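You operate a simulated robot arm through the tools that you are given. There is no shell and no other tool. Be economical: measure what you need, move in short steps, check, and stop when the job is done.

You are at the controls of a simulated robot arm. One attempt, no reset.

Task
Swap the black valve block in slot 3 for the grey one and try the rotary unit.
Fine: black block on the clear patch, latch 3 shut, then vent shut and air on; selector 3 to 90 and back to 0. Set down upright: black valve block.

The check looks at the end state, three seconds after you hand in, the way a careful person would. Anything else that was tipped, shoved, dropped, spilled or broken makes it a failure.

Robot
A 7-joint arm with a two-finger parallel gripper, fixed in place. Base frame: the origin is at the foot of the arm, x ahead of it, y to its left, z up; the work surface is at about z = 880. Units: mm, degrees, N and s.
Its first joint turns from -166.0 to 166.0 degrees. Payload 4.4 kg.
Tool frame: the origin (TCP) lies between the finger pads and is the grasp point; the fingertips stand 23 mm ahead of it; z points along the fingers, y is the line along which they close. Largest opening 94 mm; finger width 38, thickness 10; the body of the gripper, 54 by 96 mm, starts 39 mm behind the TCP.
Orientation is told as [roll, pitch, yaw] about the base's x, y, z axes, in that order, counted from this pose: with the fingers straight down and closing along the base's y, the tool's x points along the base's -x, its y along +y and its z along -z.

Tools
- The arm moves only by the tool apply_moves. Its argument "steps" is a list of rows, each an object (a shift or turn left out is 0, a gripper value left out holds the last) with "rot": the turn, a rotation vector about the base's x, y, z in units of 45 degrees (1.0 is 45 degrees), a list of three; "travel": the shift along the base's x, y, z in units of 500 mm (1.0 is 500 mm), a list of three; "grip": the opening in per cent of the stroke, from 0 (shut) to 100 (fully open). In form: [{"rot": [ax, ay, az], "travel": [dx, dy, dz], "grip": grip}, ...]. A call has 1 to 12 rows; each row is the pose to reach, as a shift and turn from the pose commanded when the call began. A call with a number of a shift or a turn outside -1 to 1 is refused whole. A row lasts 0.2 s, in which the tool goes at most 50 mm and 8.6 degrees; a call with a longer step from one row to the next is refused whole, and so is a gripper value outside its range. A pose out of reach is approached as far as the arm can. The call stops where the force on the tool passes 90 N (or 10 N more than at its start, if that is more) or the arm is blocked; 0.2 s more then pass. The fingers move at their own pace (about 72 mm/s each) and stop on an object; they squeeze with about 21 N. The grip force told is the motor's: it shows also when the fingers shut on nothing. Time passes only in rows, and 0.2 s behind the last, so rows that repeat a pose let the fingers close. It gives the time, the measured TCP pose, the force on the tool (base axes), the opening and the grip force at its end, in the units of the frame above (readings bear some noise), with the torque about the TCP (base axes, N m) and any sound that the robot's microphone picked up.
- Cameras (640 x 400 px; columns grow to the right, rows downward): "scene" is fixed at [55.8, -498.7, 1491.1]; the picture's right is [0.64, -0.77, 0.00], its down [-0.28, -0.24, -0.93] and it looks along [0.71, 0.60, -0.37] (base axes); focal length 362 px, centre (320, 200). "wrist" rides on the gripper at [86, 16, -74] in the tool frame; the picture's right is [-0.18, 0.98, 0.00], its down [-0.58, -0.11, -0.81] and it looks along [-0.79, -0.15, 0.59] (tool axes); focal length 243 px, centre (320, 200). There is no depth. A picture from a camera that has moved, and an enlarged one, comes with that camera's place and axes in the base frame and with its lens. The place of the scene camera against the robot may be out by one fixed shift of up to 25 mm in any direction.
- capture(camera): a new picture of that camera. No time passes.
- zoom(camera, box): a new picture of the part [left, top, right, bottom] of that camera's present view, enlarged. No time passes.
- finish_job(): hands the job in; it is judged then, once.

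Work in short steps. Places have to be worked out from the pictures, the camera data and where the tool is seen: move nearer, look again, correct. Check each grasp and each placing, and mend what went wrong. You have 120 turns and 68 pictures in all, those below and enlarged ones among them. Open the gripper and draw the arm clear of the work before you hand the job in, unless the task says otherwise; then end with one line.

The tools are called after "Emit:" by a JSON object that holds its "name" and its "arguments". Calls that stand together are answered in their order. apply_moves: Moves the arm, as the interface text tells. Its arguments: {"type":"object","properties":{"steps":{"type":"array"}},"required":["steps"]} The other tools are called the same way: capture (camera) takes a picture; zoom (camera, box) takes an enlarged picture of a part of a camera's view; finish_job () hands the job in.

At the start:

```text
time: 0.0
tool_pos: [726.9, -32.2, 1407.7]
orientation: [0.0, -0.1, 0.1]
wrist_force: [-0.3, -0.2, 0.5]
ft_torque: [0.02, -0.02, 0.02]
opening: 93.8
grip_force: 0.0
```

scene: 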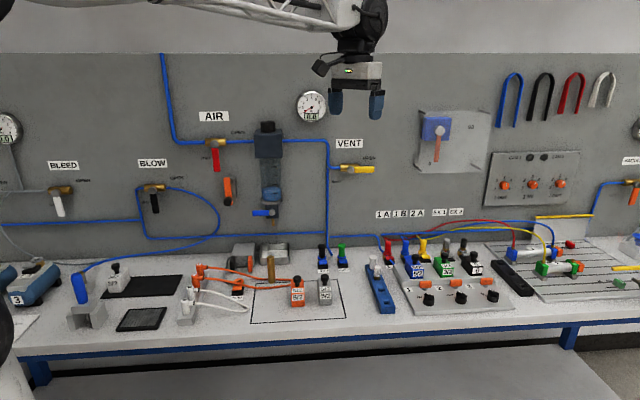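
wrist: 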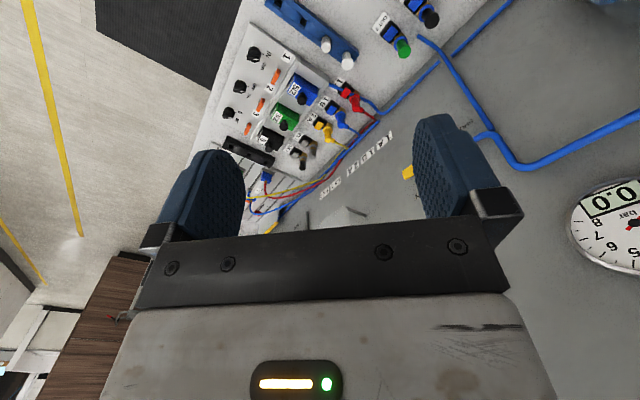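

I start by looking closely at the valve manifold, the parts area and the wall valves.

Emit:
{"name": "zoom", "arguments": {"camera": "scene", "box": [360, 200, 520, 320]}}

Emit:
{"name": "zoom", "arguments": {"camera": "scene", "box": [160, 220, 360, 340]}}

Emit:
{"name": "zoom", "arguments": {"camera": "scene", "box": [180, 90, 400, 230]}}

Emit:
{"name": "zoom", "arguments": {"camera": "scene", "box": [470, 200, 640, 320]}}

```text
3.33 times, centred on (440, 260) of scene
camera zoom: at [55.8, -498.7, 1491.1], right [0.64, -0.77, 0.0], down [-0.28, -0.24, -0.93], along [0.71, 0.6, -0.37], focal length 1208 px, centre (-80, 0)
```

zoom: 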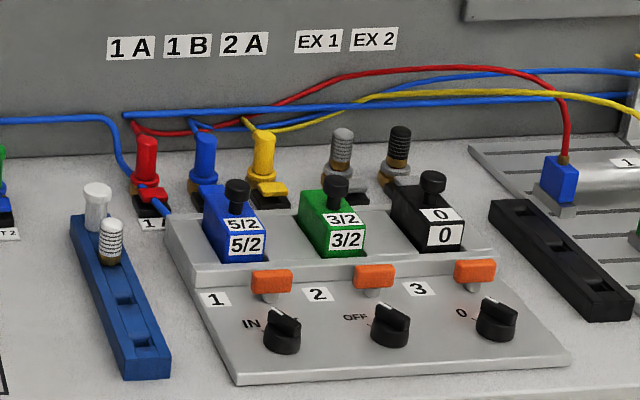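

```text
3.20 times, centred on (260, 280) of scene
camera zoom: at [55.8, -498.7, 1491.1], right [0.64, -0.77, 0.0], down [-0.28, -0.24, -0.93], along [0.71, 0.6, -0.37], focal length 1159 px, centre (512, -56)
```

zoom: 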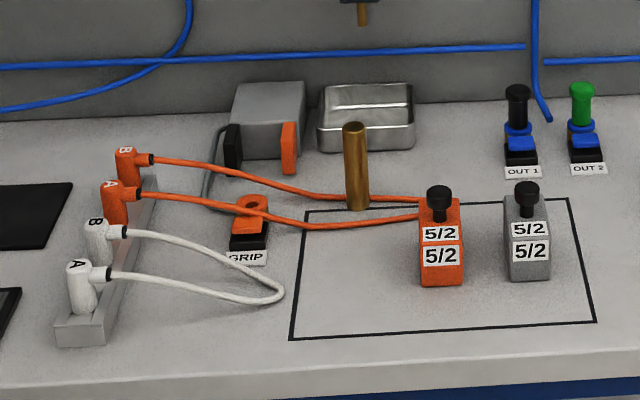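

```text
2.86 times, centred on (290, 160) of scene
camera zoom: at [55.8, -498.7, 1491.1], right [0.64, -0.77, 0.0], down [-0.28, -0.24, -0.93], along [0.71, 0.6, -0.37], focal length 1035 px, centre (406, 314)
```

zoom: 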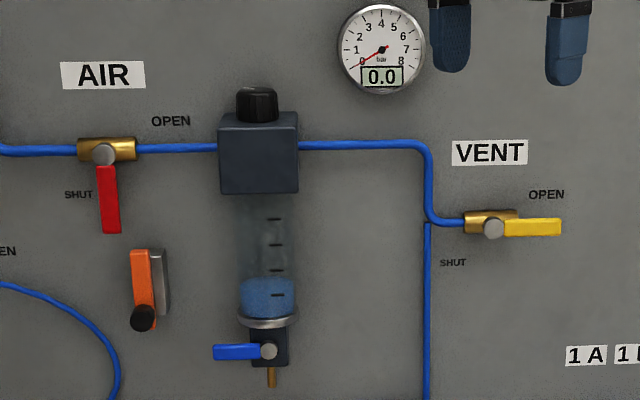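

```text
3.33 times, centred on (555, 260) of scene
camera zoom: at [55.8, -498.7, 1491.1], right [0.64, -0.77, 0.0], down [-0.28, -0.24, -0.93], along [0.71, 0.6, -0.37], focal length 1208 px, centre (-463, 0)
```

zoom: 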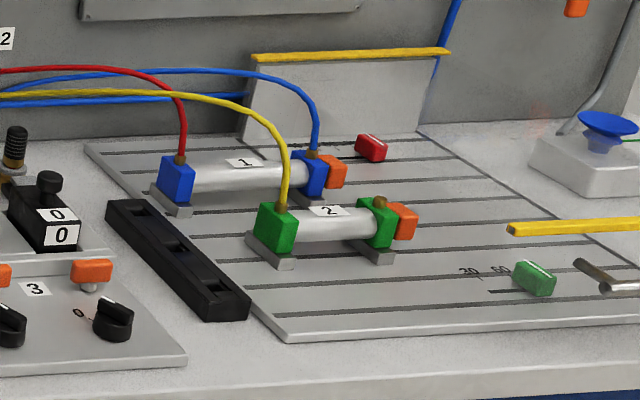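

The bench runs diagonally (along about [0.7,-0.71]), with slot 3 near (970,-275). I turn the tool 45° to match the bench and move back and to the right so the wrist camera can see the manifold.

Emit:
{"name": "apply_moves", "arguments": {"steps": [{"rot": [0, 0, 0.1], "travel": [-0.0114, -0.086, -0.0314]}, {"rot": [0, 0, 0.2], "travel": [-0.0228, -0.172, -0.0628]}, {"rot": [0, 0, 0.3], "travel": [-0.0342, -0.258, -0.0942]}, {"rot": [0, 0, 0.4], "travel": [-0.0456, -0.344, -0.1256]}, {"rot": [0, 0, 0.5], "travel": [-0.057, -0.43, -0.157]}, {"rot": [0, 0, 0.6], "travel": [-0.0684, -0.516, -0.1884]}, {"rot": [0, 0, 0.7], "travel": [-0.0798, -0.602, -0.2198]}, {"rot": [0, 0, 0.8], "travel": [-0.0912, -0.688, -0.2512]}, {"rot": [0, 0, 0.9], "travel": [-0.1026, -0.774, -0.2826]}, {"rot": [0, 0, 1.0], "travel": [-0.114, -0.86, -0.314]}]}}

Emit:
{"name": "capture", "arguments": {"camera": "wrist"}}

Emit:
{"name": "capture", "arguments": {"camera": "scene"}}

```text
time: 2.2
tool_pos: [668.1, -462.7, 1251.3]
orientation: [-0.1, 0.1, 45.1]
wrist_force: [-0.3, -1.2, -0.7]
ft_torque: [0.03, -0.03, 0.02]
opening: 94.2
grip_force: 0.1
```

```text
61 pictures are left
camera wrist: at [596.5, -511.7, 1327.0], right [-0.57, 0.82, 0.0], down [0.49, 0.34, 0.81], along [0.67, 0.46, -0.59], focal length 243 px, centre (320, 200)
```

wrist: 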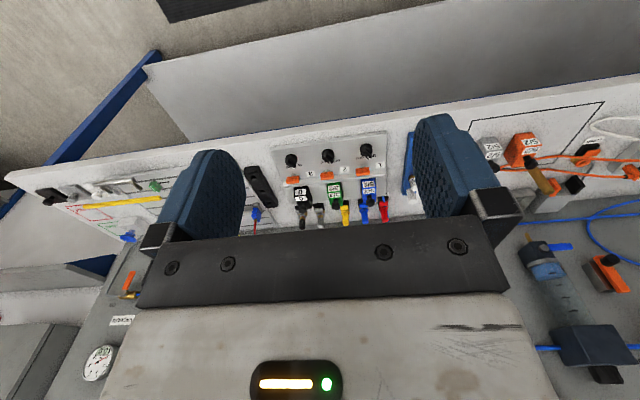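

```text
60 pictures are left
```

scene: 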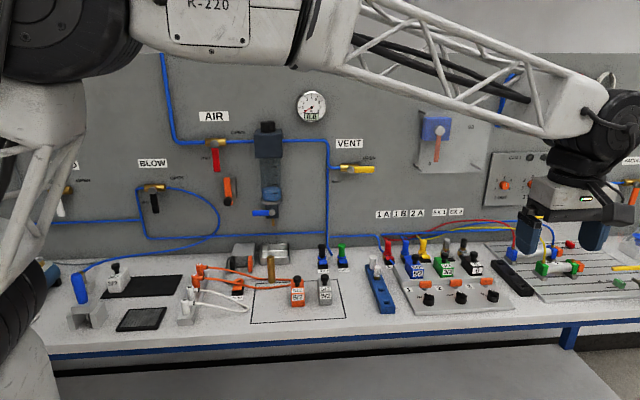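

The wrist view is upside down (the wall is at the bottom). I zoom in on the manifold and the grey block to measure them.

Emit:
{"name": "zoom", "arguments": {"camera": "wrist", "box": [240, 120, 420, 232]}}

Emit:
{"name": "zoom", "arguments": {"camera": "wrist", "box": [460, 90, 640, 202]}}

```text
3.56 times, centred on (330, 176) of wrist
camera zoom: at [596.5, -511.7, 1327.0], right [-0.57, 0.82, 0.0], down [0.49, 0.34, 0.81], along [0.67, 0.46, -0.59], focal length 863 px, centre (284, 285)
```

zoom: 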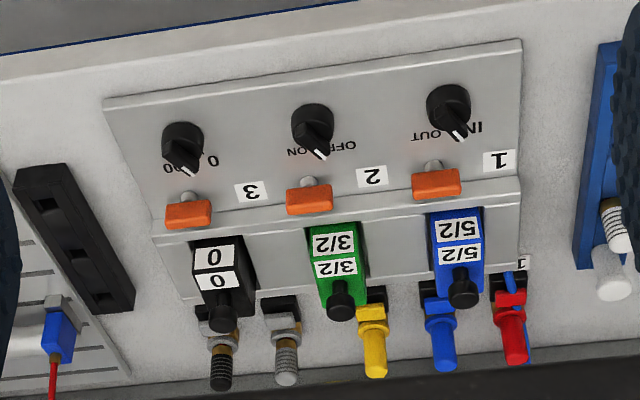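

```text
3.56 times, centred on (550, 146) of wrist
camera zoom: at [596.5, -511.7, 1327.0], right [-0.57, 0.82, 0.0], down [0.49, 0.34, 0.81], along [0.67, 0.46, -0.59], focal length 863 px, centre (-498, 392)
```

zoom: 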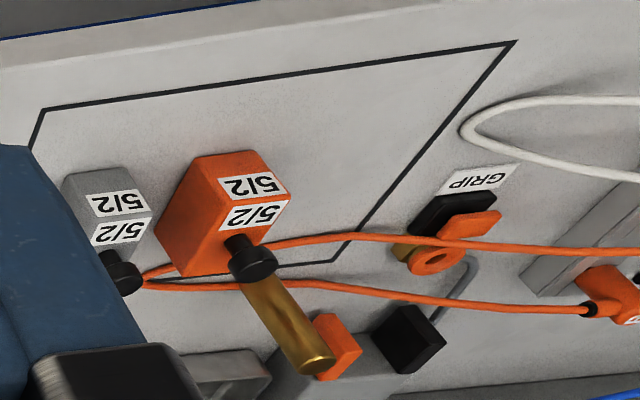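

The selector and slot columns sit at e≈750/838/926 along the bench. Slot 3's knob is around (1060,-250,963), which is past the stated tool-down reach, so I test the reach above it at a safe height.

Emit:
{"name": "apply_moves", "arguments": {"steps": [{"travel": [0.085, 0.04, 0]}, {"travel": [0.17, 0.08, 0]}, {"travel": [0.255, 0.12, 0]}, {"travel": [0.34, 0.16, 0]}, {"travel": [0.425, 0.2, 0]}, {"travel": [0.51, 0.24, 0]}, {"travel": [0.595, 0.28, 0]}, {"travel": [0.68, 0.32, -0.03]}, {"travel": [0.68, 0.32, -0.06]}, {"travel": [0.68, 0.32, -0.1]}]}}

Emit:
{"name": "capture", "arguments": {"camera": "wrist"}}

```text
time: 4.4
tool_pos: [1009.9, -302.2, 1201.1]
orientation: [0.0, 0.0, 45.0]
wrist_force: [-0.7, 0.0, 0.1]
ft_torque: [-0.04, -0.01, -0.02]
opening: 93.9
grip_force: 0.0
```

```text
57 pictures are left
camera wrist: at [936.6, -351.2, 1277.0], right [-0.56, 0.83, 0.0], down [0.49, 0.33, 0.81], along [0.67, 0.46, -0.59], focal length 243 px, centre (320, 200)
```

wrist: 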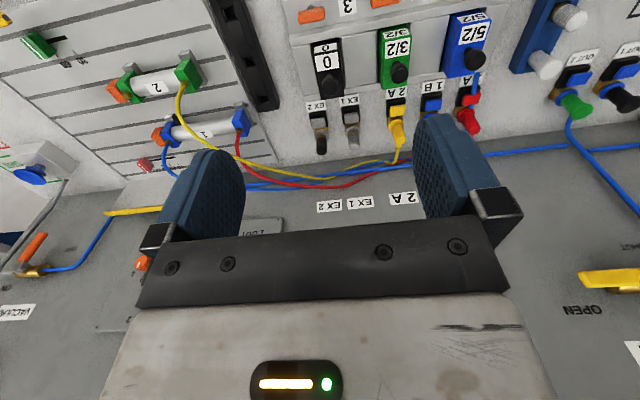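

The arm reaches r=1054 at z=1200, so I test lower at the same place.

Emit:
{"name": "apply_moves", "arguments": {"steps": [{"travel": [0, 0, -0.08]}, {"travel": [0, 0, -0.16]}, {"travel": [0, 0, -0.24]}, {"travel": [0, 0, -0.28]}, {"travel": [0, 0, -0.28]}]}}

Emit:
{"name": "capture", "arguments": {"camera": "scene"}}

```text
time: 5.6
tool_pos: [1010.2, -302.6, 1061.1]
orientation: [-0.1, 0.0, 45.0]
wrist_force: [-1.0, -0.6, 0.2]
ft_torque: [-0.01, 0.0, -0.01]
opening: 93.9
grip_force: 0.0
```

```text
56 pictures are left
```

scene: 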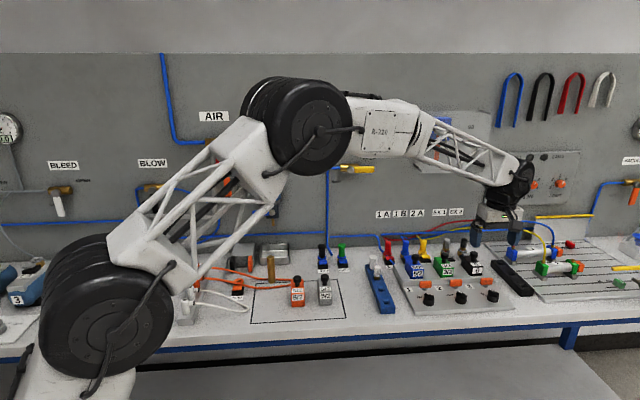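

Reach is good. I back off toward the front to look closely at latch 3, selector 3 and the black block.

Emit:
{"name": "apply_moves", "arguments": {"steps": [{"travel": [-0.067, -0.067, 0]}, {"travel": [-0.134, -0.134, 0]}, {"travel": [-0.201, -0.201, 0]}, {"travel": [-0.268, -0.268, 0]}, {"travel": [-0.268, -0.268, 0]}]}}

Emit:
{"name": "zoom", "arguments": {"camera": "wrist", "box": [230, 70, 430, 225]}}

```text
time: 6.8
tool_pos: [875.3, -438.9, 1059.6]
orientation: [-0.1, 0.0, 45.0]
wrist_force: [-0.6, -0.1, -0.5]
ft_torque: [0.0, -0.03, 0.0]
opening: 94.1
grip_force: 0.0
```

```text
2.58 times, centred on (330, 148) of wrist
camera zoom: at [803.6, -486.5, 1135.6], right [-0.56, 0.83, 0.0], down [0.49, 0.33, 0.81], along [0.67, 0.46, -0.59], focal length 626 px, centre (294, 336)
```

zoom: 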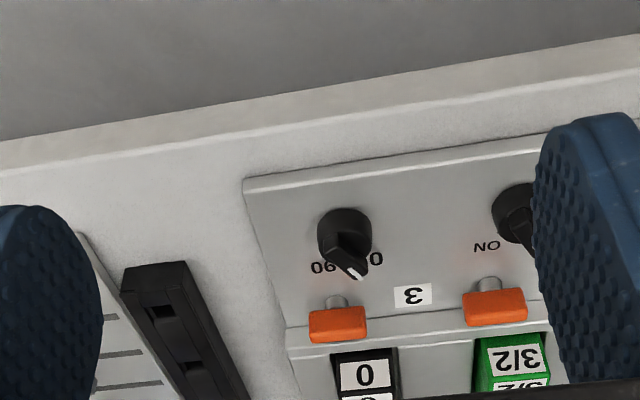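

Emit:
{"name": "zoom", "arguments": {"camera": "wrist", "box": [310, 128, 390, 178]}}

Emit:
{"name": "zoom", "arguments": {"camera": "wrist", "box": [310, 155, 400, 212]}}

```text
8.00 times, centred on (350, 153) of wrist
camera zoom: at [803.6, -486.5, 1135.6], right [-0.56, 0.83, 0.0], down [0.49, 0.33, 0.81], along [0.67, 0.46, -0.59], focal length 1941 px, centre (80, 576)
```

zoom: 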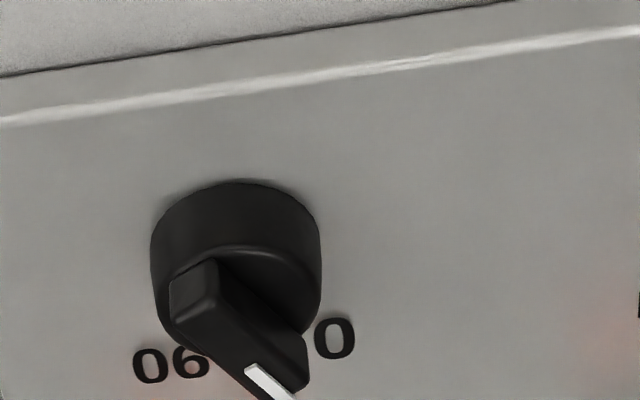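

```text
7.02 times, centred on (355, 184) of wrist
camera zoom: at [803.6, -486.5, 1135.6], right [-0.56, 0.83, 0.0], down [0.49, 0.33, 0.81], along [0.67, 0.46, -0.59], focal length 1703 px, centre (74, 316)
```

zoom: 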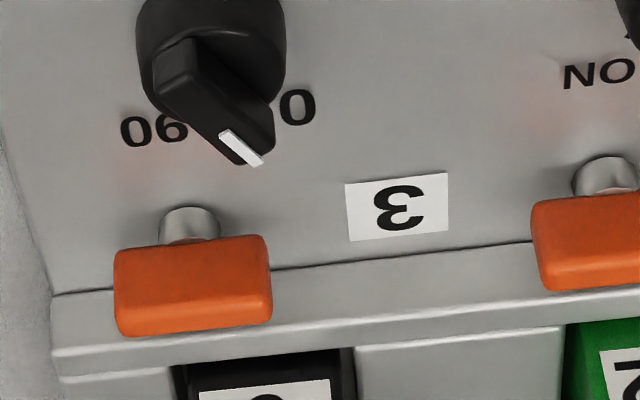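

Emit:
{"name": "zoom", "arguments": {"camera": "scene", "box": [440, 240, 520, 290]}}

Emit:
{"name": "capture", "arguments": {"camera": "scene"}}

```text
8.00 times, centred on (480, 265) of scene
camera zoom: at [55.8, -498.7, 1491.1], right [0.64, -0.77, 0.0], down [-0.28, -0.24, -0.93], along [0.71, 0.6, -0.37], focal length 2898 px, centre (-960, -320)
```

zoom: 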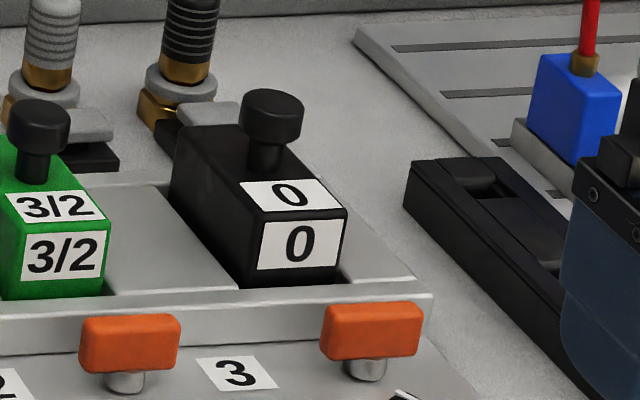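

```text
51 pictures are left
```

scene: 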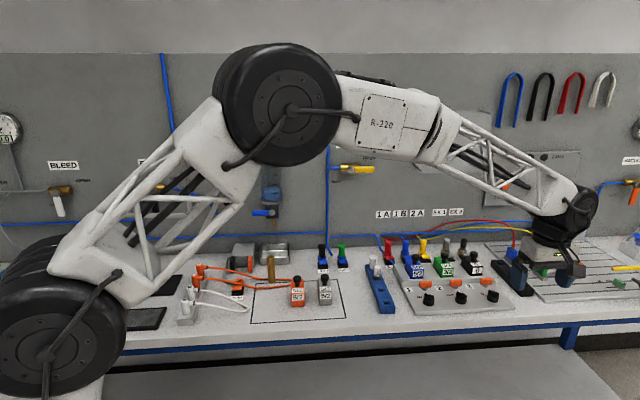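

Latch 3's paddle sits at about e=942, n=517, z=909 on a short vertical post, and how it works isn't clear. I tilt the tool up 30° and drop down for a low front view.

Emit:
{"name": "apply_moves", "arguments": {"steps": [{"rot": [0.118, -0.118, 0], "travel": [-0.004, -0.004, -0.055]}, {"rot": [0.236, -0.236, 0], "travel": [-0.008, -0.008, -0.11]}, {"rot": [0.354, -0.354, 0], "travel": [-0.012, -0.012, -0.165]}, {"rot": [0.471, -0.471, 0], "travel": [-0.016, -0.016, -0.22]}, {"rot": [0.471, -0.471, 0], "travel": [-0.016, -0.016, -0.22]}]}}

Emit:
{"name": "zoom", "arguments": {"camera": "wrist", "box": [240, 100, 420, 220]}}

```text
time: 8.0
tool_pos: [868.2, -445.0, 949.7]
orientation: [-0.1, -30.0, 45.0]
wrist_force: [-0.1, -0.7, -0.1]
ft_torque: [-0.01, 0.01, 0.0]
opening: 94.2
grip_force: 0.1
```

```text
3.33 times, centred on (330, 160) of wrist
camera zoom: at [777.2, -512.4, 972.7], right [-0.58, 0.81, 0.09], down [0.15, -0.01, 0.99], along [0.8, 0.59, -0.12], focal length 809 px, centre (287, 333)
```

zoom: 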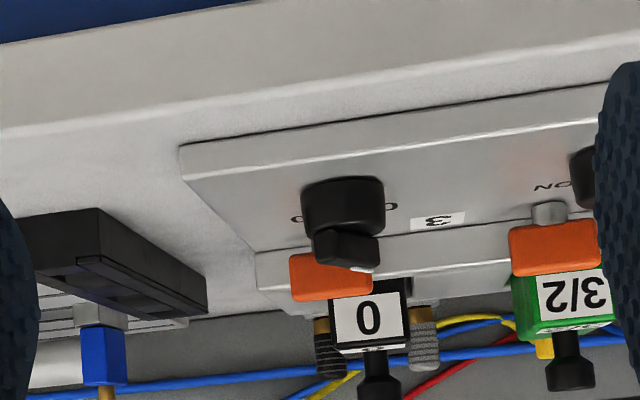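

The latch is a thick bar on a vertical post in front of the lip. I level the tool, go above latch 3 with the fingers partly closed and check the alignment before gripping its ends.

Emit:
{"name": "apply_moves", "arguments": {"steps": [{"rot": [-0.118, 0.118, 0], "travel": [0, 0, 0.03], "grip": 64}, {"rot": [-0.236, 0.236, 0], "travel": [0, 0, 0.06]}, {"rot": [-0.354, 0.354, 0], "travel": [0, 0, 0.09]}, {"rot": [-0.471, 0.471, 0], "travel": [0, 0, 0.12]}, {"rot": [-0.471, 0.471, 0], "travel": [0.065, 0.057, 0.12]}, {"rot": [-0.471, 0.471, 0], "travel": [0.13, 0.114, 0.12]}, {"rot": [-0.471, 0.471, 0], "travel": [0.195, 0.171, 0.12]}, {"rot": [-0.471, 0.471, 0], "travel": [0.26, 0.229, 0.12]}, {"rot": [-0.471, 0.471, 0], "travel": [0.324, 0.286, 0.12]}, {"rot": [-0.471, 0.471, 0], "travel": [0.324, 0.286, 0.06]}]}}

Emit:
{"name": "zoom", "arguments": {"camera": "scene", "box": [430, 220, 530, 290]}}

Emit:
{"name": "capture", "arguments": {"camera": "wrist"}}

```text
time: 10.2
tool_pos: [1030.8, -301.1, 980.3]
orientation: [-0.1, 0.1, 45.0]
wrist_force: [-0.3, -0.4, -0.7]
ft_torque: [0.01, -0.01, 0.01]
opening: 60.0
grip_force: 0.0
```

```text
5.71 times, centred on (480, 255) of scene
camera zoom: at [55.8, -498.7, 1491.1], right [0.64, -0.77, 0.0], down [-0.28, -0.24, -0.93], along [0.71, 0.6, -0.37], focal length 2070 px, centre (-594, -114)
```

zoom: 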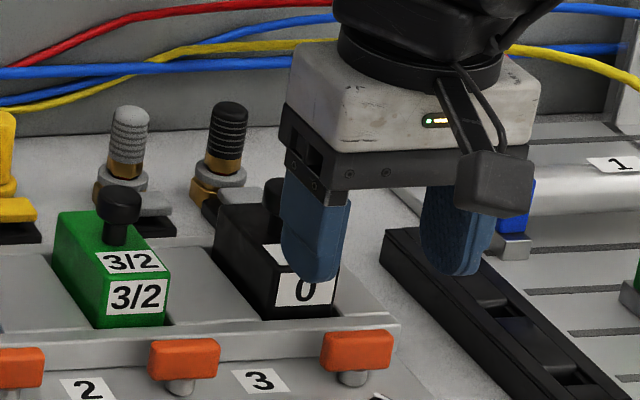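

```text
48 pictures are left
camera wrist: at [957.5, -350.1, 1056.8], right [-0.56, 0.83, 0.0], down [0.49, 0.33, 0.81], along [0.67, 0.46, -0.59], focal length 243 px, centre (320, 200)
```

wrist: 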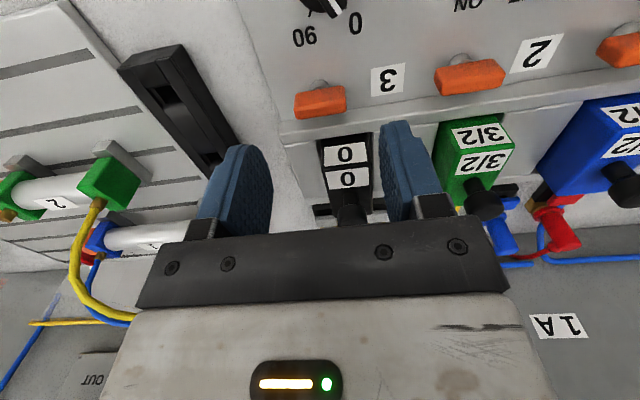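

The fingers straddle latch 3, centred within a millimetre or so. I descend and close on the bar ends.

Emit:
{"name": "apply_moves", "arguments": {"steps": [{"travel": [0, 0, -0.04]}, {"travel": [0, 0, -0.08]}, {"travel": [0, 0, -0.116]}, {"travel": [0, 0, -0.116], "grip": 64}]}}

Emit:
{"name": "zoom", "arguments": {"camera": "scene", "box": [430, 230, 530, 300]}}

```text
time: 11.2
tool_pos: [1029.3, -301.7, 921.4]
orientation: [0.0, 0.0, 45.1]
wrist_force: [-1.4, -0.2, 0.0]
ft_torque: [0.02, 0.01, 0.01]
opening: 60.3
grip_force: 0.1
```

```text
5.71 times, centred on (480, 265) of scene
camera zoom: at [55.8, -498.7, 1491.1], right [0.64, -0.77, 0.0], down [-0.28, -0.24, -0.93], along [0.71, 0.6, -0.37], focal length 2070 px, centre (-594, -171)
```

zoom: 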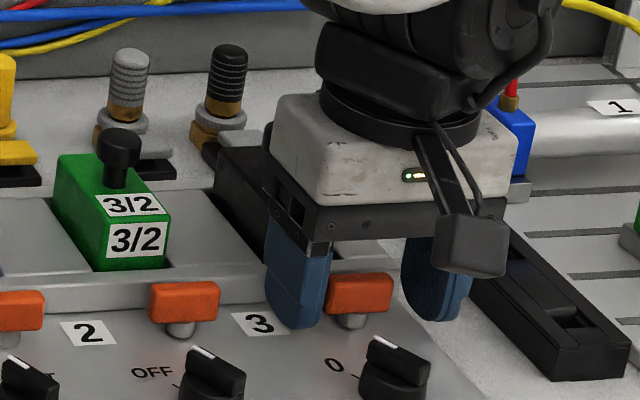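

Emit:
{"name": "apply_moves", "arguments": {"steps": [{"grip": 45}, {"grip": 30}, {"grip": 25}, {"grip": 25}]}}

Emit:
{"name": "zoom", "arguments": {"camera": "scene", "box": [430, 230, 530, 300]}}

```text
time: 12.2
tool_pos: [1029.7, -302.0, 922.0]
orientation: [-0.1, 0.1, 45.0]
wrist_force: [4.2, -1.3, -0.8]
ft_torque: [-0.05, -0.06, -0.02]
opening: 34.0
grip_force: 45.1
```

```text
5.71 times, centred on (480, 265) of scene
camera zoom: at [55.8, -498.7, 1491.1], right [0.64, -0.77, 0.0], down [-0.28, -0.24, -0.93], along [0.71, 0.6, -0.37], focal length 2070 px, centre (-594, -171)
```

zoom: 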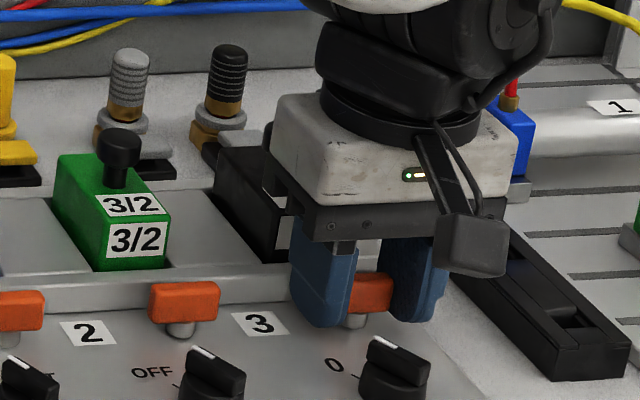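

Gripped firmly at 34 mm. I make a small test twist and read the torque.

Emit:
{"name": "apply_moves", "arguments": {"steps": [{"rot": [0, 0, 0.08]}, {"rot": [0, 0, 0.16]}, {"rot": [0, 0, 0.16]}]}}

```text
time: 13.0
tool_pos: [1030.4, -303.4, 921.7]
orientation: [0.0, 0.0, 52.2]
wrist_force: [26.3, -16.3, -8.3]
ft_torque: [-0.41, 0.09, -0.1]
opening: 34.1
grip_force: 45.1
```

Emit:
{"name": "apply_moves", "arguments": {"steps": [{"rot": [0, 0, -0.08]}, {"rot": [0, 0, -0.16]}, {"rot": [0, 0, -0.16]}]}}

Emit:
{"name": "apply_moves", "arguments": {"steps": [{"rot": [0, 0, -0.08]}, {"rot": [0, 0, -0.16]}, {"rot": [0, 0, -0.16]}]}}

Emit:
{"name": "zoom", "arguments": {"camera": "scene", "box": [430, 230, 530, 300]}}

```text
time: 13.8
tool_pos: [1028.9, -302.2, 922.5]
orientation: [0.0, -0.1, 45.1]
wrist_force: [3.3, -11.2, -4.7]
ft_torque: [0.56, -0.71, -0.09]
opening: 34.0
grip_force: 45.0
```

```text
time: 14.6
tool_pos: [1030.5, -301.6, 921.8]
orientation: [-0.1, 0.0, 37.9]
wrist_force: [15.0, -1.4, -7.0]
ft_torque: [-0.13, -0.11, 0.91]
opening: 34.7
grip_force: 45.1
```

```text
5.71 times, centred on (480, 265) of scene
camera zoom: at [55.8, -498.7, 1491.1], right [0.64, -0.77, 0.0], down [-0.28, -0.24, -0.93], along [0.71, 0.6, -0.37], focal length 2070 px, centre (-594, -171)
```

zoom: 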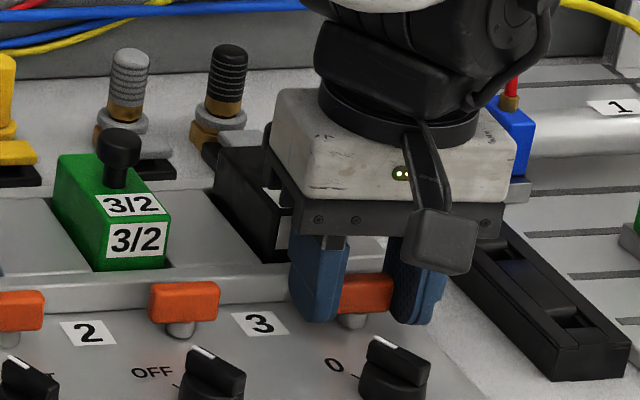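

Turning counter-clockwise goes freely with almost no torque and clockwise is blocked, so the latch opens counter-clockwise about a pivot slightly behind my grip. I release, straighten, regrip 9 mm higher to clear the lip, then turn along an arc about that pivot.

Emit:
{"name": "apply_moves", "arguments": {"steps": [{"grip": 50}, {"rot": [0, 0, 0.16], "grip": 50}, {"rot": [0, 0, 0.16], "travel": [0.005, 0.005, 0.018], "grip": 50}, {"rot": [0, 0, 0.16], "travel": [0.005, 0.005, 0.018], "grip": 25}, {"rot": [0, 0, 0.16], "travel": [0.005, 0.005, 0.018], "grip": 25}, {"rot": [0, 0, 0.16], "travel": [0.005, 0.005, 0.018], "grip": 25}]}}

```text
time: 16.0
tool_pos: [1032.1, -299.6, 930.8]
orientation: [0.0, 0.0, 45.0]
wrist_force: [-3.8, -2.4, 2.7]
ft_torque: [0.06, 0.37, 0.01]
opening: 34.0
grip_force: 45.0
```

Emit:
{"name": "apply_moves", "arguments": {"steps": [{"rot": [0, 0, 0.167], "travel": [0.0013, -0.001, 0]}, {"rot": [0, 0, 0.333], "travel": [0.0025, -0.0019, 0]}, {"rot": [0, 0, 0.5], "travel": [0.004, -0.0026, 0]}, {"rot": [0, 0, 0.667], "travel": [0.0054, -0.0031, 0]}, {"rot": [0, 0, 0.667], "travel": [0.0054, -0.0031, 0]}]}}

Emit:
{"name": "zoom", "arguments": {"camera": "scene", "box": [430, 230, 530, 300]}}

```text
time: 16.8
tool_pos: [1029.3, -306.7, 932.4]
orientation: [0.3, 0.2, 64.8]
wrist_force: [-30.2, -9.0, 9.7]
ft_torque: [-0.32, 0.7, -0.34]
opening: 37.3
grip_force: 15.1
stopped in row 3: the force on the tool passed its limit at 96 N (the readings are from after the stop); the commanded pose is now the measured one
```

```text
5.71 times, centred on (480, 265) of scene
camera zoom: at [55.8, -498.7, 1491.1], right [0.64, -0.77, 0.0], down [-0.28, -0.24, -0.93], along [0.71, 0.6, -0.37], focal length 2070 px, centre (-594, -171)
```

zoom: 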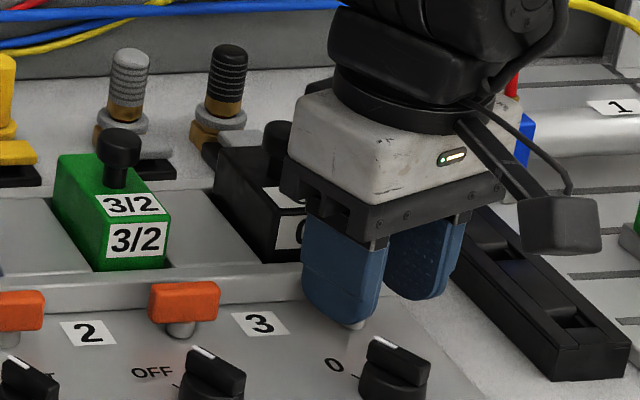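

Something pushed back in -n, probably a finger against the lip. I open, back up and look at the bar.

Emit:
{"name": "apply_moves", "arguments": {"steps": [{"grip": 60}, {"grip": 64}, {"grip": 64, "travel": [0, 0, 0.06]}, {"grip": 64, "travel": [-0.05, -0.05, 0.12]}, {"rot": [0, 0, -0.15], "grip": 64, "travel": [-0.12, -0.12, 0.16]}, {"rot": [0, 0, -0.3], "grip": 64, "travel": [-0.18, -0.18, 0.2]}, {"rot": [0, 0, -0.44], "grip": 64, "travel": [-0.24, -0.24, 0.2]}, {"rot": [0, 0, -0.44], "grip": 64, "travel": [-0.24, -0.24, 0.2]}]}}

Emit:
{"name": "zoom", "arguments": {"camera": "wrist", "box": [280, 110, 400, 190]}}

Emit:
{"name": "zoom", "arguments": {"camera": "scene", "box": [430, 230, 530, 300]}}

```text
refused: row 5 steps farther than a row can; nothing moved
```

```text
5.00 times, centred on (340, 150) of wrist
camera zoom: at [979.0, -377.1, 1007.6], right [-0.81, 0.59, 0.0], down [0.35, 0.48, 0.8], along [0.47, 0.65, -0.6], focal length 1213 px, centre (220, 450)
```

zoom: 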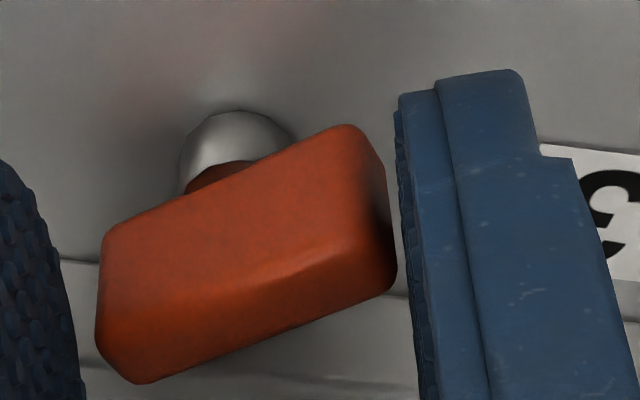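

```text
5.71 times, centred on (480, 265) of scene
camera zoom: at [55.8, -498.7, 1491.1], right [0.64, -0.77, 0.0], down [-0.28, -0.24, -0.93], along [0.71, 0.6, -0.37], focal length 2070 px, centre (-594, -171)
```

zoom: 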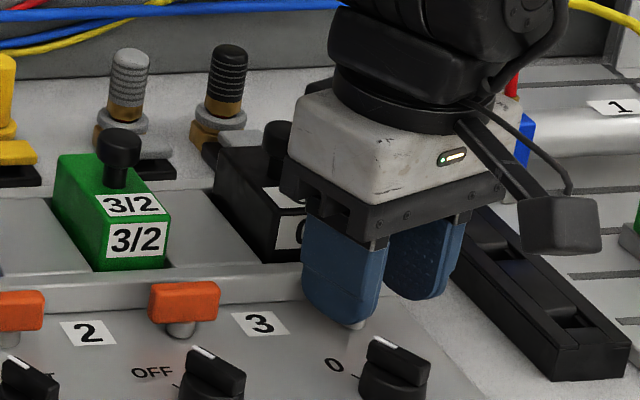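

The bar has already turned roughly 40°. I open, lift and retreat in smaller steps to see it clearly.

Emit:
{"name": "apply_moves", "arguments": {"steps": [{"grip": 60}, {"grip": 64}, {"grip": 64, "travel": [0, 0, 0.06]}, {"grip": 64, "travel": [-0.04, -0.04, 0.1]}, {"rot": [0, 0, -0.15], "grip": 64, "travel": [-0.09, -0.09, 0.13]}, {"rot": [0, 0, -0.3], "grip": 64, "travel": [-0.14, -0.14, 0.16]}, {"rot": [0, 0, -0.44], "grip": 64, "travel": [-0.19, -0.19, 0.18]}, {"rot": [0, 0, -0.44], "grip": 64, "travel": [-0.19, -0.19, 0.18]}]}}

Emit:
{"name": "zoom", "arguments": {"camera": "wrist", "box": [260, 90, 420, 190]}}

Emit:
{"name": "zoom", "arguments": {"camera": "scene", "box": [430, 230, 530, 300]}}

```text
time: 18.6
tool_pos: [936.5, -401.7, 1021.6]
orientation: [0.3, 0.2, 44.8]
wrist_force: [0.0, -0.4, -0.1]
ft_torque: [-0.02, 0.03, -0.04]
opening: 60.3
grip_force: 0.1
```

```text
4.00 times, centred on (340, 140) of wrist
camera zoom: at [864.2, -450.3, 1097.4], right [-0.56, 0.83, 0.0], down [0.49, 0.33, 0.8], along [0.66, 0.45, -0.59], focal length 970 px, centre (240, 440)
```

zoom: 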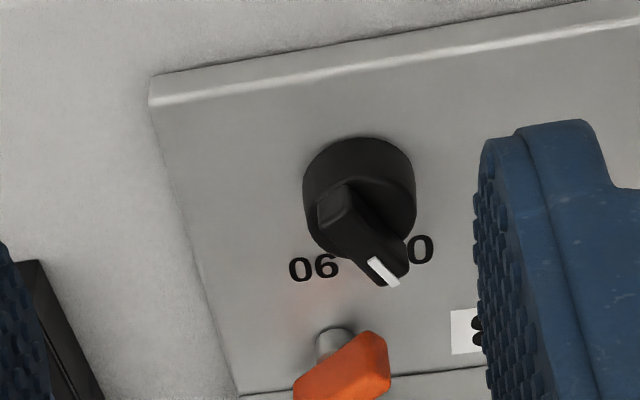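

```text
5.71 times, centred on (480, 265) of scene
camera zoom: at [55.8, -498.7, 1491.1], right [0.64, -0.77, 0.0], down [-0.28, -0.24, -0.93], along [0.71, 0.6, -0.37], focal length 2070 px, centre (-594, -171)
```

zoom: 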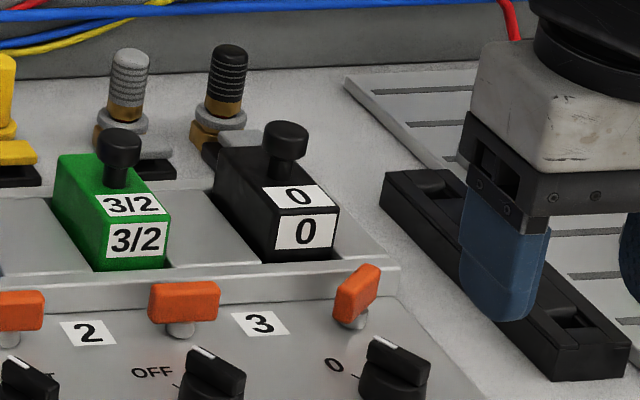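

The bar has swung about 45° and stays there. If I put the open fingers either side of it and close along the bench direction, the squeeze should turn it the rest of the way to point along n.

Emit:
{"name": "apply_moves", "arguments": {"steps": [{"travel": [0.05, 0.053, 0]}, {"travel": [0.1, 0.106, 0]}, {"travel": [0.15, 0.16, 0]}, {"travel": [0.192, 0.204, -0.02]}, {"travel": [0.192, 0.204, -0.1]}, {"travel": [0.192, 0.204, -0.191]}, {"travel": [0.192, 0.204, -0.191], "grip": 45}, {"travel": [0.192, 0.204, -0.191], "grip": 30}, {"travel": [0.192, 0.204, -0.191], "grip": 15}, {"travel": [0.192, 0.204, -0.191], "grip": 10}, {"travel": [0.192, 0.204, -0.191], "grip": 10}]}}

Emit:
{"name": "zoom", "arguments": {"camera": "scene", "box": [430, 230, 530, 300]}}

```text
time: 21.0
tool_pos: [1033.4, -298.9, 926.1]
orientation: [0.1, 0.0, 44.9]
wrist_force: [50.4, -19.8, -8.6]
ft_torque: [0.08, -0.76, 0.12]
opening: 32.4
grip_force: 44.9
```

```text
5.71 times, centred on (480, 265) of scene
camera zoom: at [55.8, -498.7, 1491.1], right [0.64, -0.77, 0.0], down [-0.28, -0.24, -0.93], along [0.71, 0.6, -0.37], focal length 2070 px, centre (-594, -171)
```

zoom: 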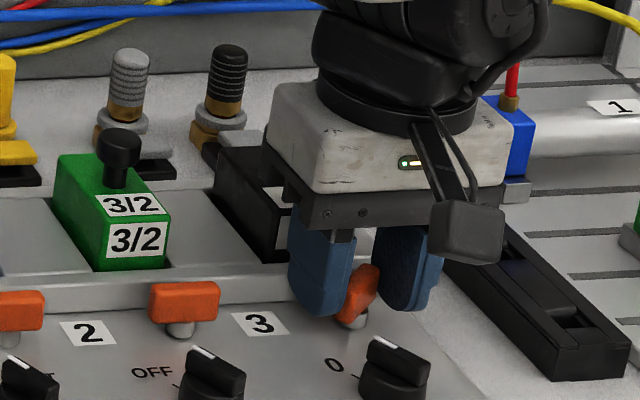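

Emit:
{"name": "zoom", "arguments": {"camera": "wrist", "box": [260, 80, 400, 170]}}

```text
4.44 times, centred on (330, 125) of wrist
camera zoom: at [960.6, -347.8, 1001.6], right [-0.56, 0.83, 0.0], down [0.49, 0.33, 0.8], along [0.66, 0.45, -0.59], focal length 1078 px, centre (276, 533)
```

zoom: 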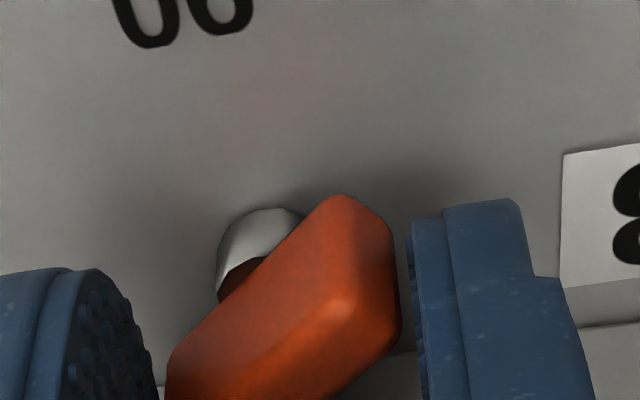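

The latch seems to be against a stop at around 50-60°. I test whether the block is free: open, rise, move above the knob at e≈927, n≈575 and check alignment.

Emit:
{"name": "apply_moves", "arguments": {"steps": [{"grip": 50}, {"grip": 64}, {"grip": 64, "travel": [0, 0, 0.09]}, {"grip": 64, "travel": [0, 0, 0.17]}, {"grip": 64, "travel": [0.028, 0.05, 0.17]}, {"grip": 64, "travel": [0.06, 0.102, 0.17]}, {"grip": 64, "travel": [0.06, 0.102, 0.17]}]}}

Emit:
{"name": "zoom", "arguments": {"camera": "scene", "box": [430, 220, 530, 290]}}

Emit:
{"name": "capture", "arguments": {"camera": "wrist"}}

```text
time: 22.6
tool_pos: [1062.0, -248.8, 1011.4]
orientation: [0.2, 0.1, 44.9]
wrist_force: [0.3, 0.2, -0.4]
ft_torque: [-0.01, -0.01, -0.03]
opening: 59.9
grip_force: 0.0
```

```text
5.71 times, centred on (480, 255) of scene
camera zoom: at [55.8, -498.7, 1491.1], right [0.64, -0.77, 0.0], down [-0.28, -0.24, -0.93], along [0.71, 0.6, -0.37], focal length 2070 px, centre (-594, -114)
```

zoom: 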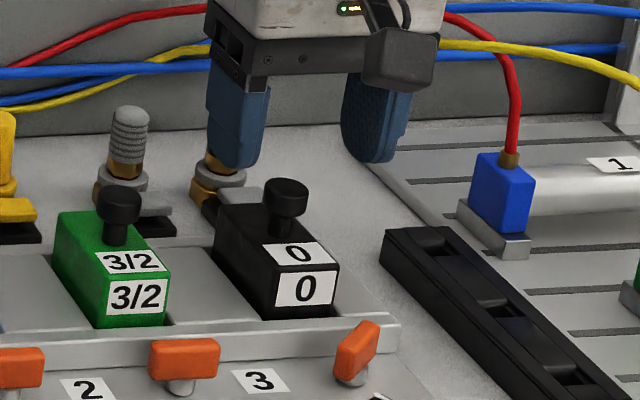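

```text
36 pictures are left
camera wrist: at [989.8, -297.1, 1086.9], right [-0.56, 0.83, 0.0], down [0.49, 0.33, 0.8], along [0.66, 0.45, -0.59], focal length 243 px, centre (320, 200)
```

wrist: 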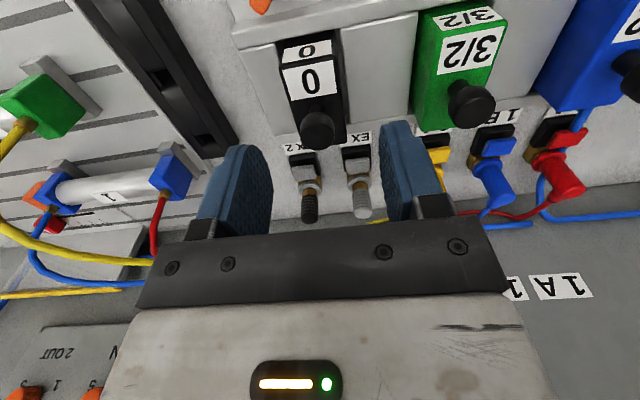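

The knob is at e≈928, n≈580, so I'm within 5 mm. I correct, lower to z≈969 and close on the knob cap.

Emit:
{"name": "apply_moves", "arguments": {"steps": [{"travel": [0.007, 0.004, -0.02]}, {"travel": [0.007, 0.004, -0.06]}, {"travel": [0.007, 0.004, -0.085]}, {"travel": [0.007, 0.004, -0.085], "grip": 40}, {"travel": [0.007, 0.004, -0.085], "grip": 15}, {"travel": [0.007, 0.004, -0.085], "grip": 8}, {"travel": [0.007, 0.004, -0.085], "grip": 8}]}}

Emit:
{"name": "zoom", "arguments": {"camera": "scene", "box": [430, 220, 530, 290]}}

```text
time: 24.2
tool_pos: [1065.6, -246.7, 968.1]
orientation: [0.1, 0.3, 44.9]
wrist_force: [15.4, -9.1, -1.3]
ft_torque: [-0.4, -0.64, -0.09]
opening: 22.0
grip_force: 21.2
```

```text
5.71 times, centred on (480, 255) of scene
camera zoom: at [55.8, -498.7, 1491.1], right [0.64, -0.77, 0.0], down [-0.28, -0.24, -0.93], along [0.71, 0.6, -0.37], focal length 2070 px, centre (-594, -114)
```

zoom: 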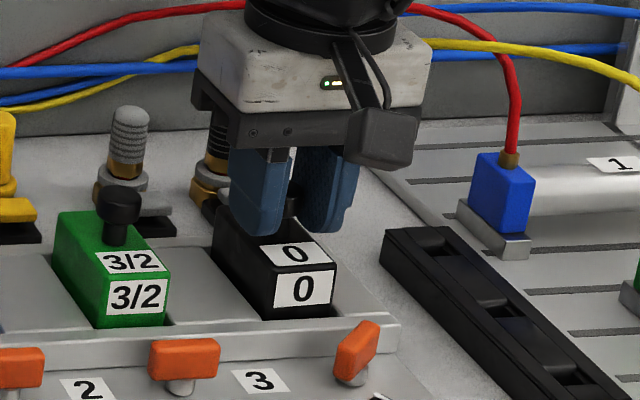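

Knob held at 22 mm. I lift a few millimetres and read the force.

Emit:
{"name": "apply_moves", "arguments": {"steps": [{"travel": [0.001, -0.001, 0.004]}, {"travel": [0.001, -0.001, 0.01]}, {"travel": [0.001, -0.001, 0.016]}]}}

```text
time: 25.0
tool_pos: [1066.1, -246.2, 975.1]
orientation: [0.2, 0.2, 44.8]
wrist_force: [2.0, -6.3, -17.2]
ft_torque: [-0.41, -0.13, -0.05]
opening: 21.8
grip_force: 20.7
```

Emit:
{"name": "apply_moves", "arguments": {"steps": [{"travel": [0, 0, 0.01]}, {"travel": [0, 0, 0.02]}, {"travel": [0, 0, 0.03]}]}}

Emit:
{"name": "zoom", "arguments": {"camera": "scene", "box": [430, 220, 530, 290]}}

```text
time: 25.8
tool_pos: [1066.0, -246.0, 994.4]
orientation: [0.0, 0.1, 44.9]
wrist_force: [0.2, 0.4, -1.3]
ft_torque: [0.0, 0.03, 0.02]
opening: 7.4
grip_force: 0.1
```

```text
5.71 times, centred on (480, 255) of scene
camera zoom: at [55.8, -498.7, 1491.1], right [0.64, -0.77, 0.0], down [-0.28, -0.24, -0.93], along [0.71, 0.6, -0.37], focal length 2070 px, centre (-594, -114)
```

zoom: 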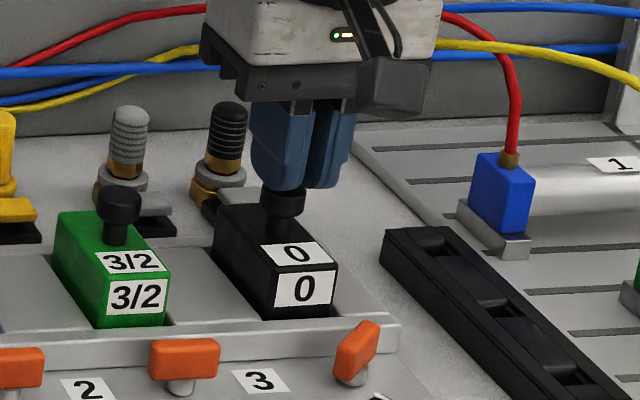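

The fingers slipped off the cap with about 17 N of resistance, so the block is still latched and the bar only jammed at about 55°. I'll grip the bar flat across its thickness (yaw 10°) and turn it the rest of the way about its post.

Emit:
{"name": "apply_moves", "arguments": {"steps": [{"travel": [0, 0, 0.05], "grip": 30}, {"rot": [0, 0, -0.16], "travel": [-0.016, -0.021, 0.072]}, {"rot": [0, 0, -0.32], "travel": [-0.032, -0.042, 0.072]}, {"rot": [0, 0, -0.48], "travel": [-0.048, -0.063, 0.072]}, {"rot": [0, 0, -0.64], "travel": [-0.064, -0.084, 0.072]}, {"rot": [0, 0, -0.778], "travel": [-0.0788, -0.1048, 0.05]}, {"rot": [0, 0, -0.778], "travel": [-0.0788, -0.1048, -0.03]}, {"rot": [0, 0, -0.778], "travel": [-0.0788, -0.1048, -0.068]}, {"rot": [0, 0, -0.778], "travel": [-0.0788, -0.1048, -0.068]}]}}

Emit:
{"name": "zoom", "arguments": {"camera": "wrist", "box": [240, 50, 440, 190]}}

Emit:
{"name": "zoom", "arguments": {"camera": "scene", "box": [430, 230, 530, 300]}}

```text
time: 27.8
tool_pos: [1027.2, -297.9, 957.8]
orientation: [0.2, 0.0, 9.8]
wrist_force: [-0.4, 0.4, -0.3]
ft_torque: [0.02, 0.01, 0.02]
opening: 28.3
grip_force: 0.1
```

```text
2.86 times, centred on (340, 120) of wrist
camera zoom: at [939.2, -296.4, 1032.7], right [0.01, 1.0, 0.0], down [0.59, -0.01, 0.8], along [0.8, -0.01, -0.59], focal length 693 px, centre (263, 429)
```

zoom: 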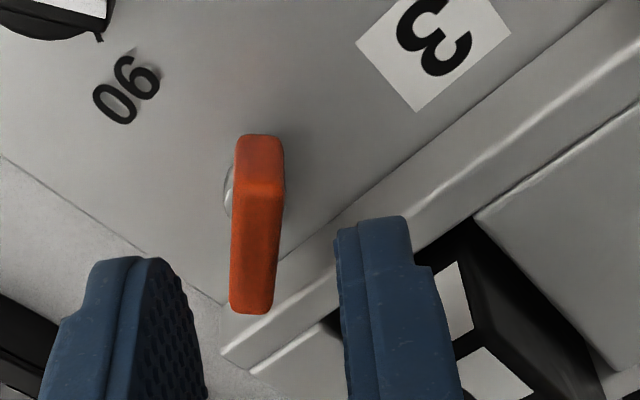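

```text
5.71 times, centred on (480, 265) of scene
camera zoom: at [55.8, -498.7, 1491.1], right [0.64, -0.77, 0.0], down [-0.28, -0.24, -0.93], along [0.71, 0.6, -0.37], focal length 2070 px, centre (-594, -171)
```

zoom: 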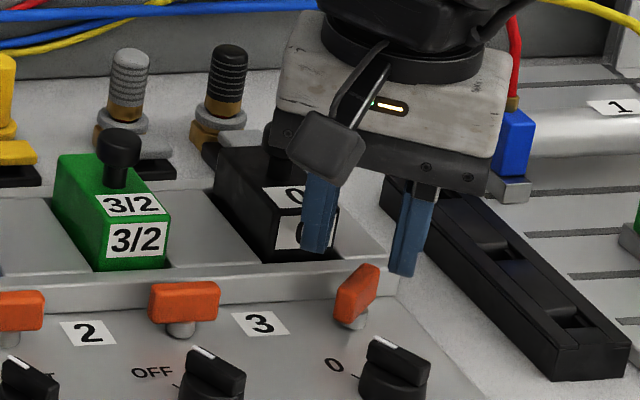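

The bar is at exactly 45°, pointing along base x and centred near (1036,-298). I square the gripper to it, lower, grip its flat sides and feel for further turn.

Emit:
{"name": "apply_moves", "arguments": {"steps": [{"rot": [0, 0, -0.16]}, {"rot": [0, 0, -0.218], "travel": [-0.002, 0, -0.02]}, {"rot": [0, 0, -0.218], "travel": [-0.002, 0, -0.053]}, {"rot": [0, 0, -0.218], "travel": [-0.002, 0, -0.053], "grip": 15}, {"rot": [0, 0, -0.218], "travel": [-0.002, 0, -0.053], "grip": 5}, {"rot": [0, 0, -0.218], "travel": [-0.002, 0, -0.053], "grip": 5}]}}

Emit:
{"name": "apply_moves", "arguments": {"steps": [{"rot": [0, 0, 0.06]}, {"rot": [0, 0, 0.12]}, {"rot": [0, 0, 0.12]}]}}

```text
time: 29.2
tool_pos: [1026.0, -296.7, 933.2]
orientation: [0.1, 0.0, 0.1]
wrist_force: [4.0, 21.5, 30.0]
ft_torque: [0.98, -0.62, 0.35]
opening: 14.9
grip_force: 11.8
```

```text
time: 30.0
tool_pos: [1027.2, -298.4, 932.8]
orientation: [0.0, 0.0, 5.5]
wrist_force: [34.6, 6.4, 39.4]
ft_torque: [0.8, -1.48, -0.32]
opening: 13.3
grip_force: 9.1
```

The fingertip is resting on the lip (top about z=910), which spoils the feel. I open, shift forward along the bar to clear the lip, go lower and regrip.

Emit:
{"name": "apply_moves", "arguments": {"steps": [{"grip": 30}, {"grip": 30, "travel": [0, 0, 0.02]}, {"rot": [0, 0, -0.122], "grip": 30, "travel": [-0.0165, -0.0022, 0.02]}, {"rot": [0, 0, -0.122], "grip": 30, "travel": [-0.0165, -0.0022, -0.018]}, {"rot": [0, 0, -0.122], "grip": 18, "travel": [-0.0165, -0.0022, -0.018]}, {"rot": [0, 0, -0.122], "grip": 2, "travel": [-0.0165, -0.0022, -0.018]}, {"rot": [0, 0, -0.122], "grip": 2, "travel": [-0.0165, -0.0022, -0.018]}]}}

Emit:
{"name": "zoom", "arguments": {"camera": "wrist", "box": [270, 50, 410, 140]}}

```text
time: 31.6
tool_pos: [1016.3, -300.3, 921.3]
orientation: [0.1, 0.3, 0.1]
wrist_force: [-14.7, -2.7, -4.6]
ft_torque: [-0.58, 0.18, -0.05]
opening: 10.0
grip_force: 45.2
```

```text
4.44 times, centred on (340, 95) of wrist
camera zoom: at [930.7, -283.1, 997.0], right [0.18, 0.98, 0.0], down [0.59, -0.11, 0.8], along [0.79, -0.15, -0.6], focal length 1078 px, centre (231, 667)
```

zoom: 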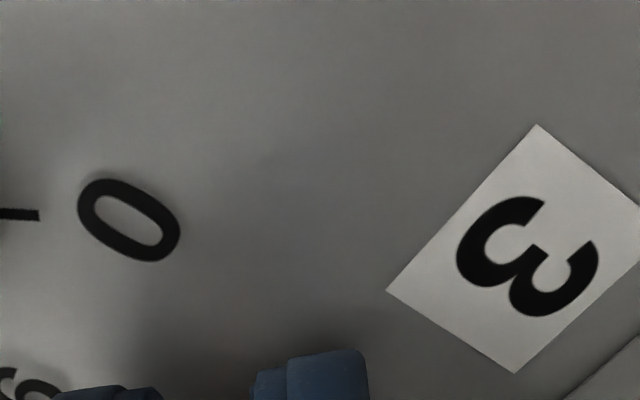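

A solid 10 mm grip on the bar's flat sides. I try 10° more counter-clockwise on an arc about the post.

Emit:
{"name": "apply_moves", "arguments": {"steps": [{"rot": [0, 0, 0.075], "travel": [0.0002, -0.0022, 0]}, {"rot": [0, 0, 0.15], "travel": [0.0004, -0.0044, 0]}, {"rot": [0, 0, 0.222], "travel": [0.0006, -0.0066, 0]}, {"rot": [0, 0, 0.222], "travel": [0.0006, -0.0066, 0]}]}}

```text
time: 32.6
tool_pos: [1016.9, -302.6, 920.6]
orientation: [0.2, 0.3, 10.0]
wrist_force: [-45.5, 11.5, -6.9]
ft_torque: [-0.64, 0.49, 0.36]
opening: 9.8
grip_force: 44.7
```

Emit:
{"name": "zoom", "arguments": {"camera": "scene", "box": [450, 240, 520, 290]}}

```text
8.00 times, centred on (485, 265) of scene
camera zoom: at [55.8, -498.7, 1491.1], right [0.64, -0.77, 0.0], down [-0.28, -0.24, -0.93], along [0.71, 0.6, -0.37], focal length 2898 px, centre (-1000, -320)
```

zoom: 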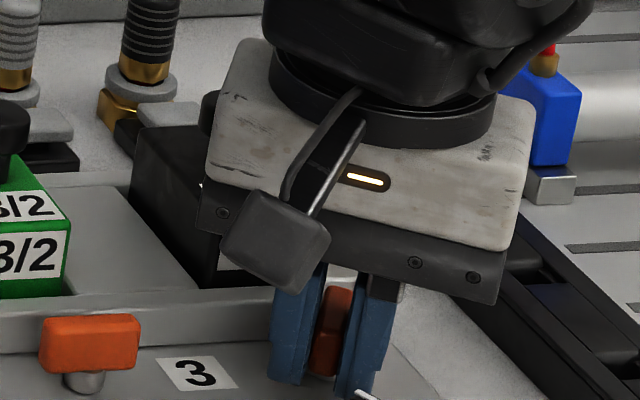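

The bar is following the gripper, so I continue the arc to 45° more (bar along n).

Emit:
{"name": "apply_moves", "arguments": {"steps": [{"rot": [0, 0, 0.111], "travel": [-0.0005, -0.003, 0]}, {"rot": [0, 0, 0.222], "travel": [0.0, -0.006, 0]}, {"rot": [0, 0, 0.333], "travel": [0.001, -0.0093, 0]}, {"rot": [0, 0, 0.333], "travel": [0.001, -0.0093, 0]}]}}

```text
time: 33.6
tool_pos: [1018.2, -305.4, 920.4]
orientation: [0.3, 0.1, 25.2]
wrist_force: [-32.5, 31.7, -15.6]
ft_torque: [0.06, -0.69, 0.64]
opening: 9.9
grip_force: 45.1
```

Emit:
{"name": "apply_moves", "arguments": {"steps": [{"rot": [0, 0, 0.111], "travel": [-0.002, 0.001, 0]}, {"rot": [0, 0, 0.222], "travel": [-0.001, 0.0005, 0]}, {"rot": [0, 0, 0.333], "travel": [0, -0.001, 0]}, {"rot": [0, 0, 0.444], "travel": [0.0006, -0.0028, 0]}, {"rot": [0, 0, 0.444], "travel": [0.0006, -0.0028, 0]}]}}

Emit:
{"name": "zoom", "arguments": {"camera": "scene", "box": [450, 240, 520, 290]}}

```text
time: 34.8
tool_pos: [1021.2, -311.9, 922.4]
orientation: [0.0, 0.0, 44.9]
wrist_force: [31.1, -15.2, -14.0]
ft_torque: [-0.28, 0.19, -0.58]
opening: 9.8
grip_force: 45.3
stopped in row 5: the force on the tool passed its limit at 92 N (the readings are from after the stop); the commanded pose is now the measured one
```

```text
8.00 times, centred on (485, 265) of scene
camera zoom: at [55.8, -498.7, 1491.1], right [0.64, -0.77, 0.0], down [-0.28, -0.24, -0.93], along [0.71, 0.6, -0.37], focal length 2898 px, centre (-1000, -320)
```

zoom: 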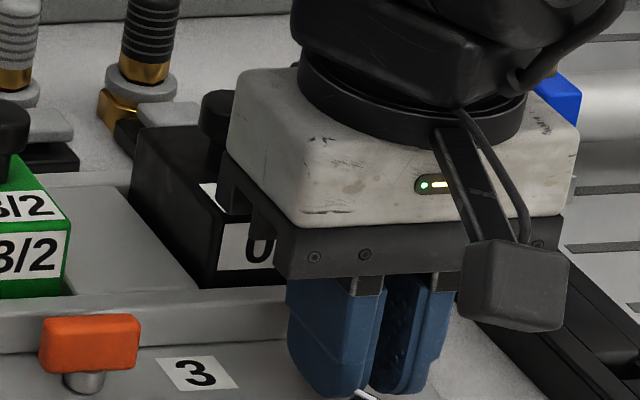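

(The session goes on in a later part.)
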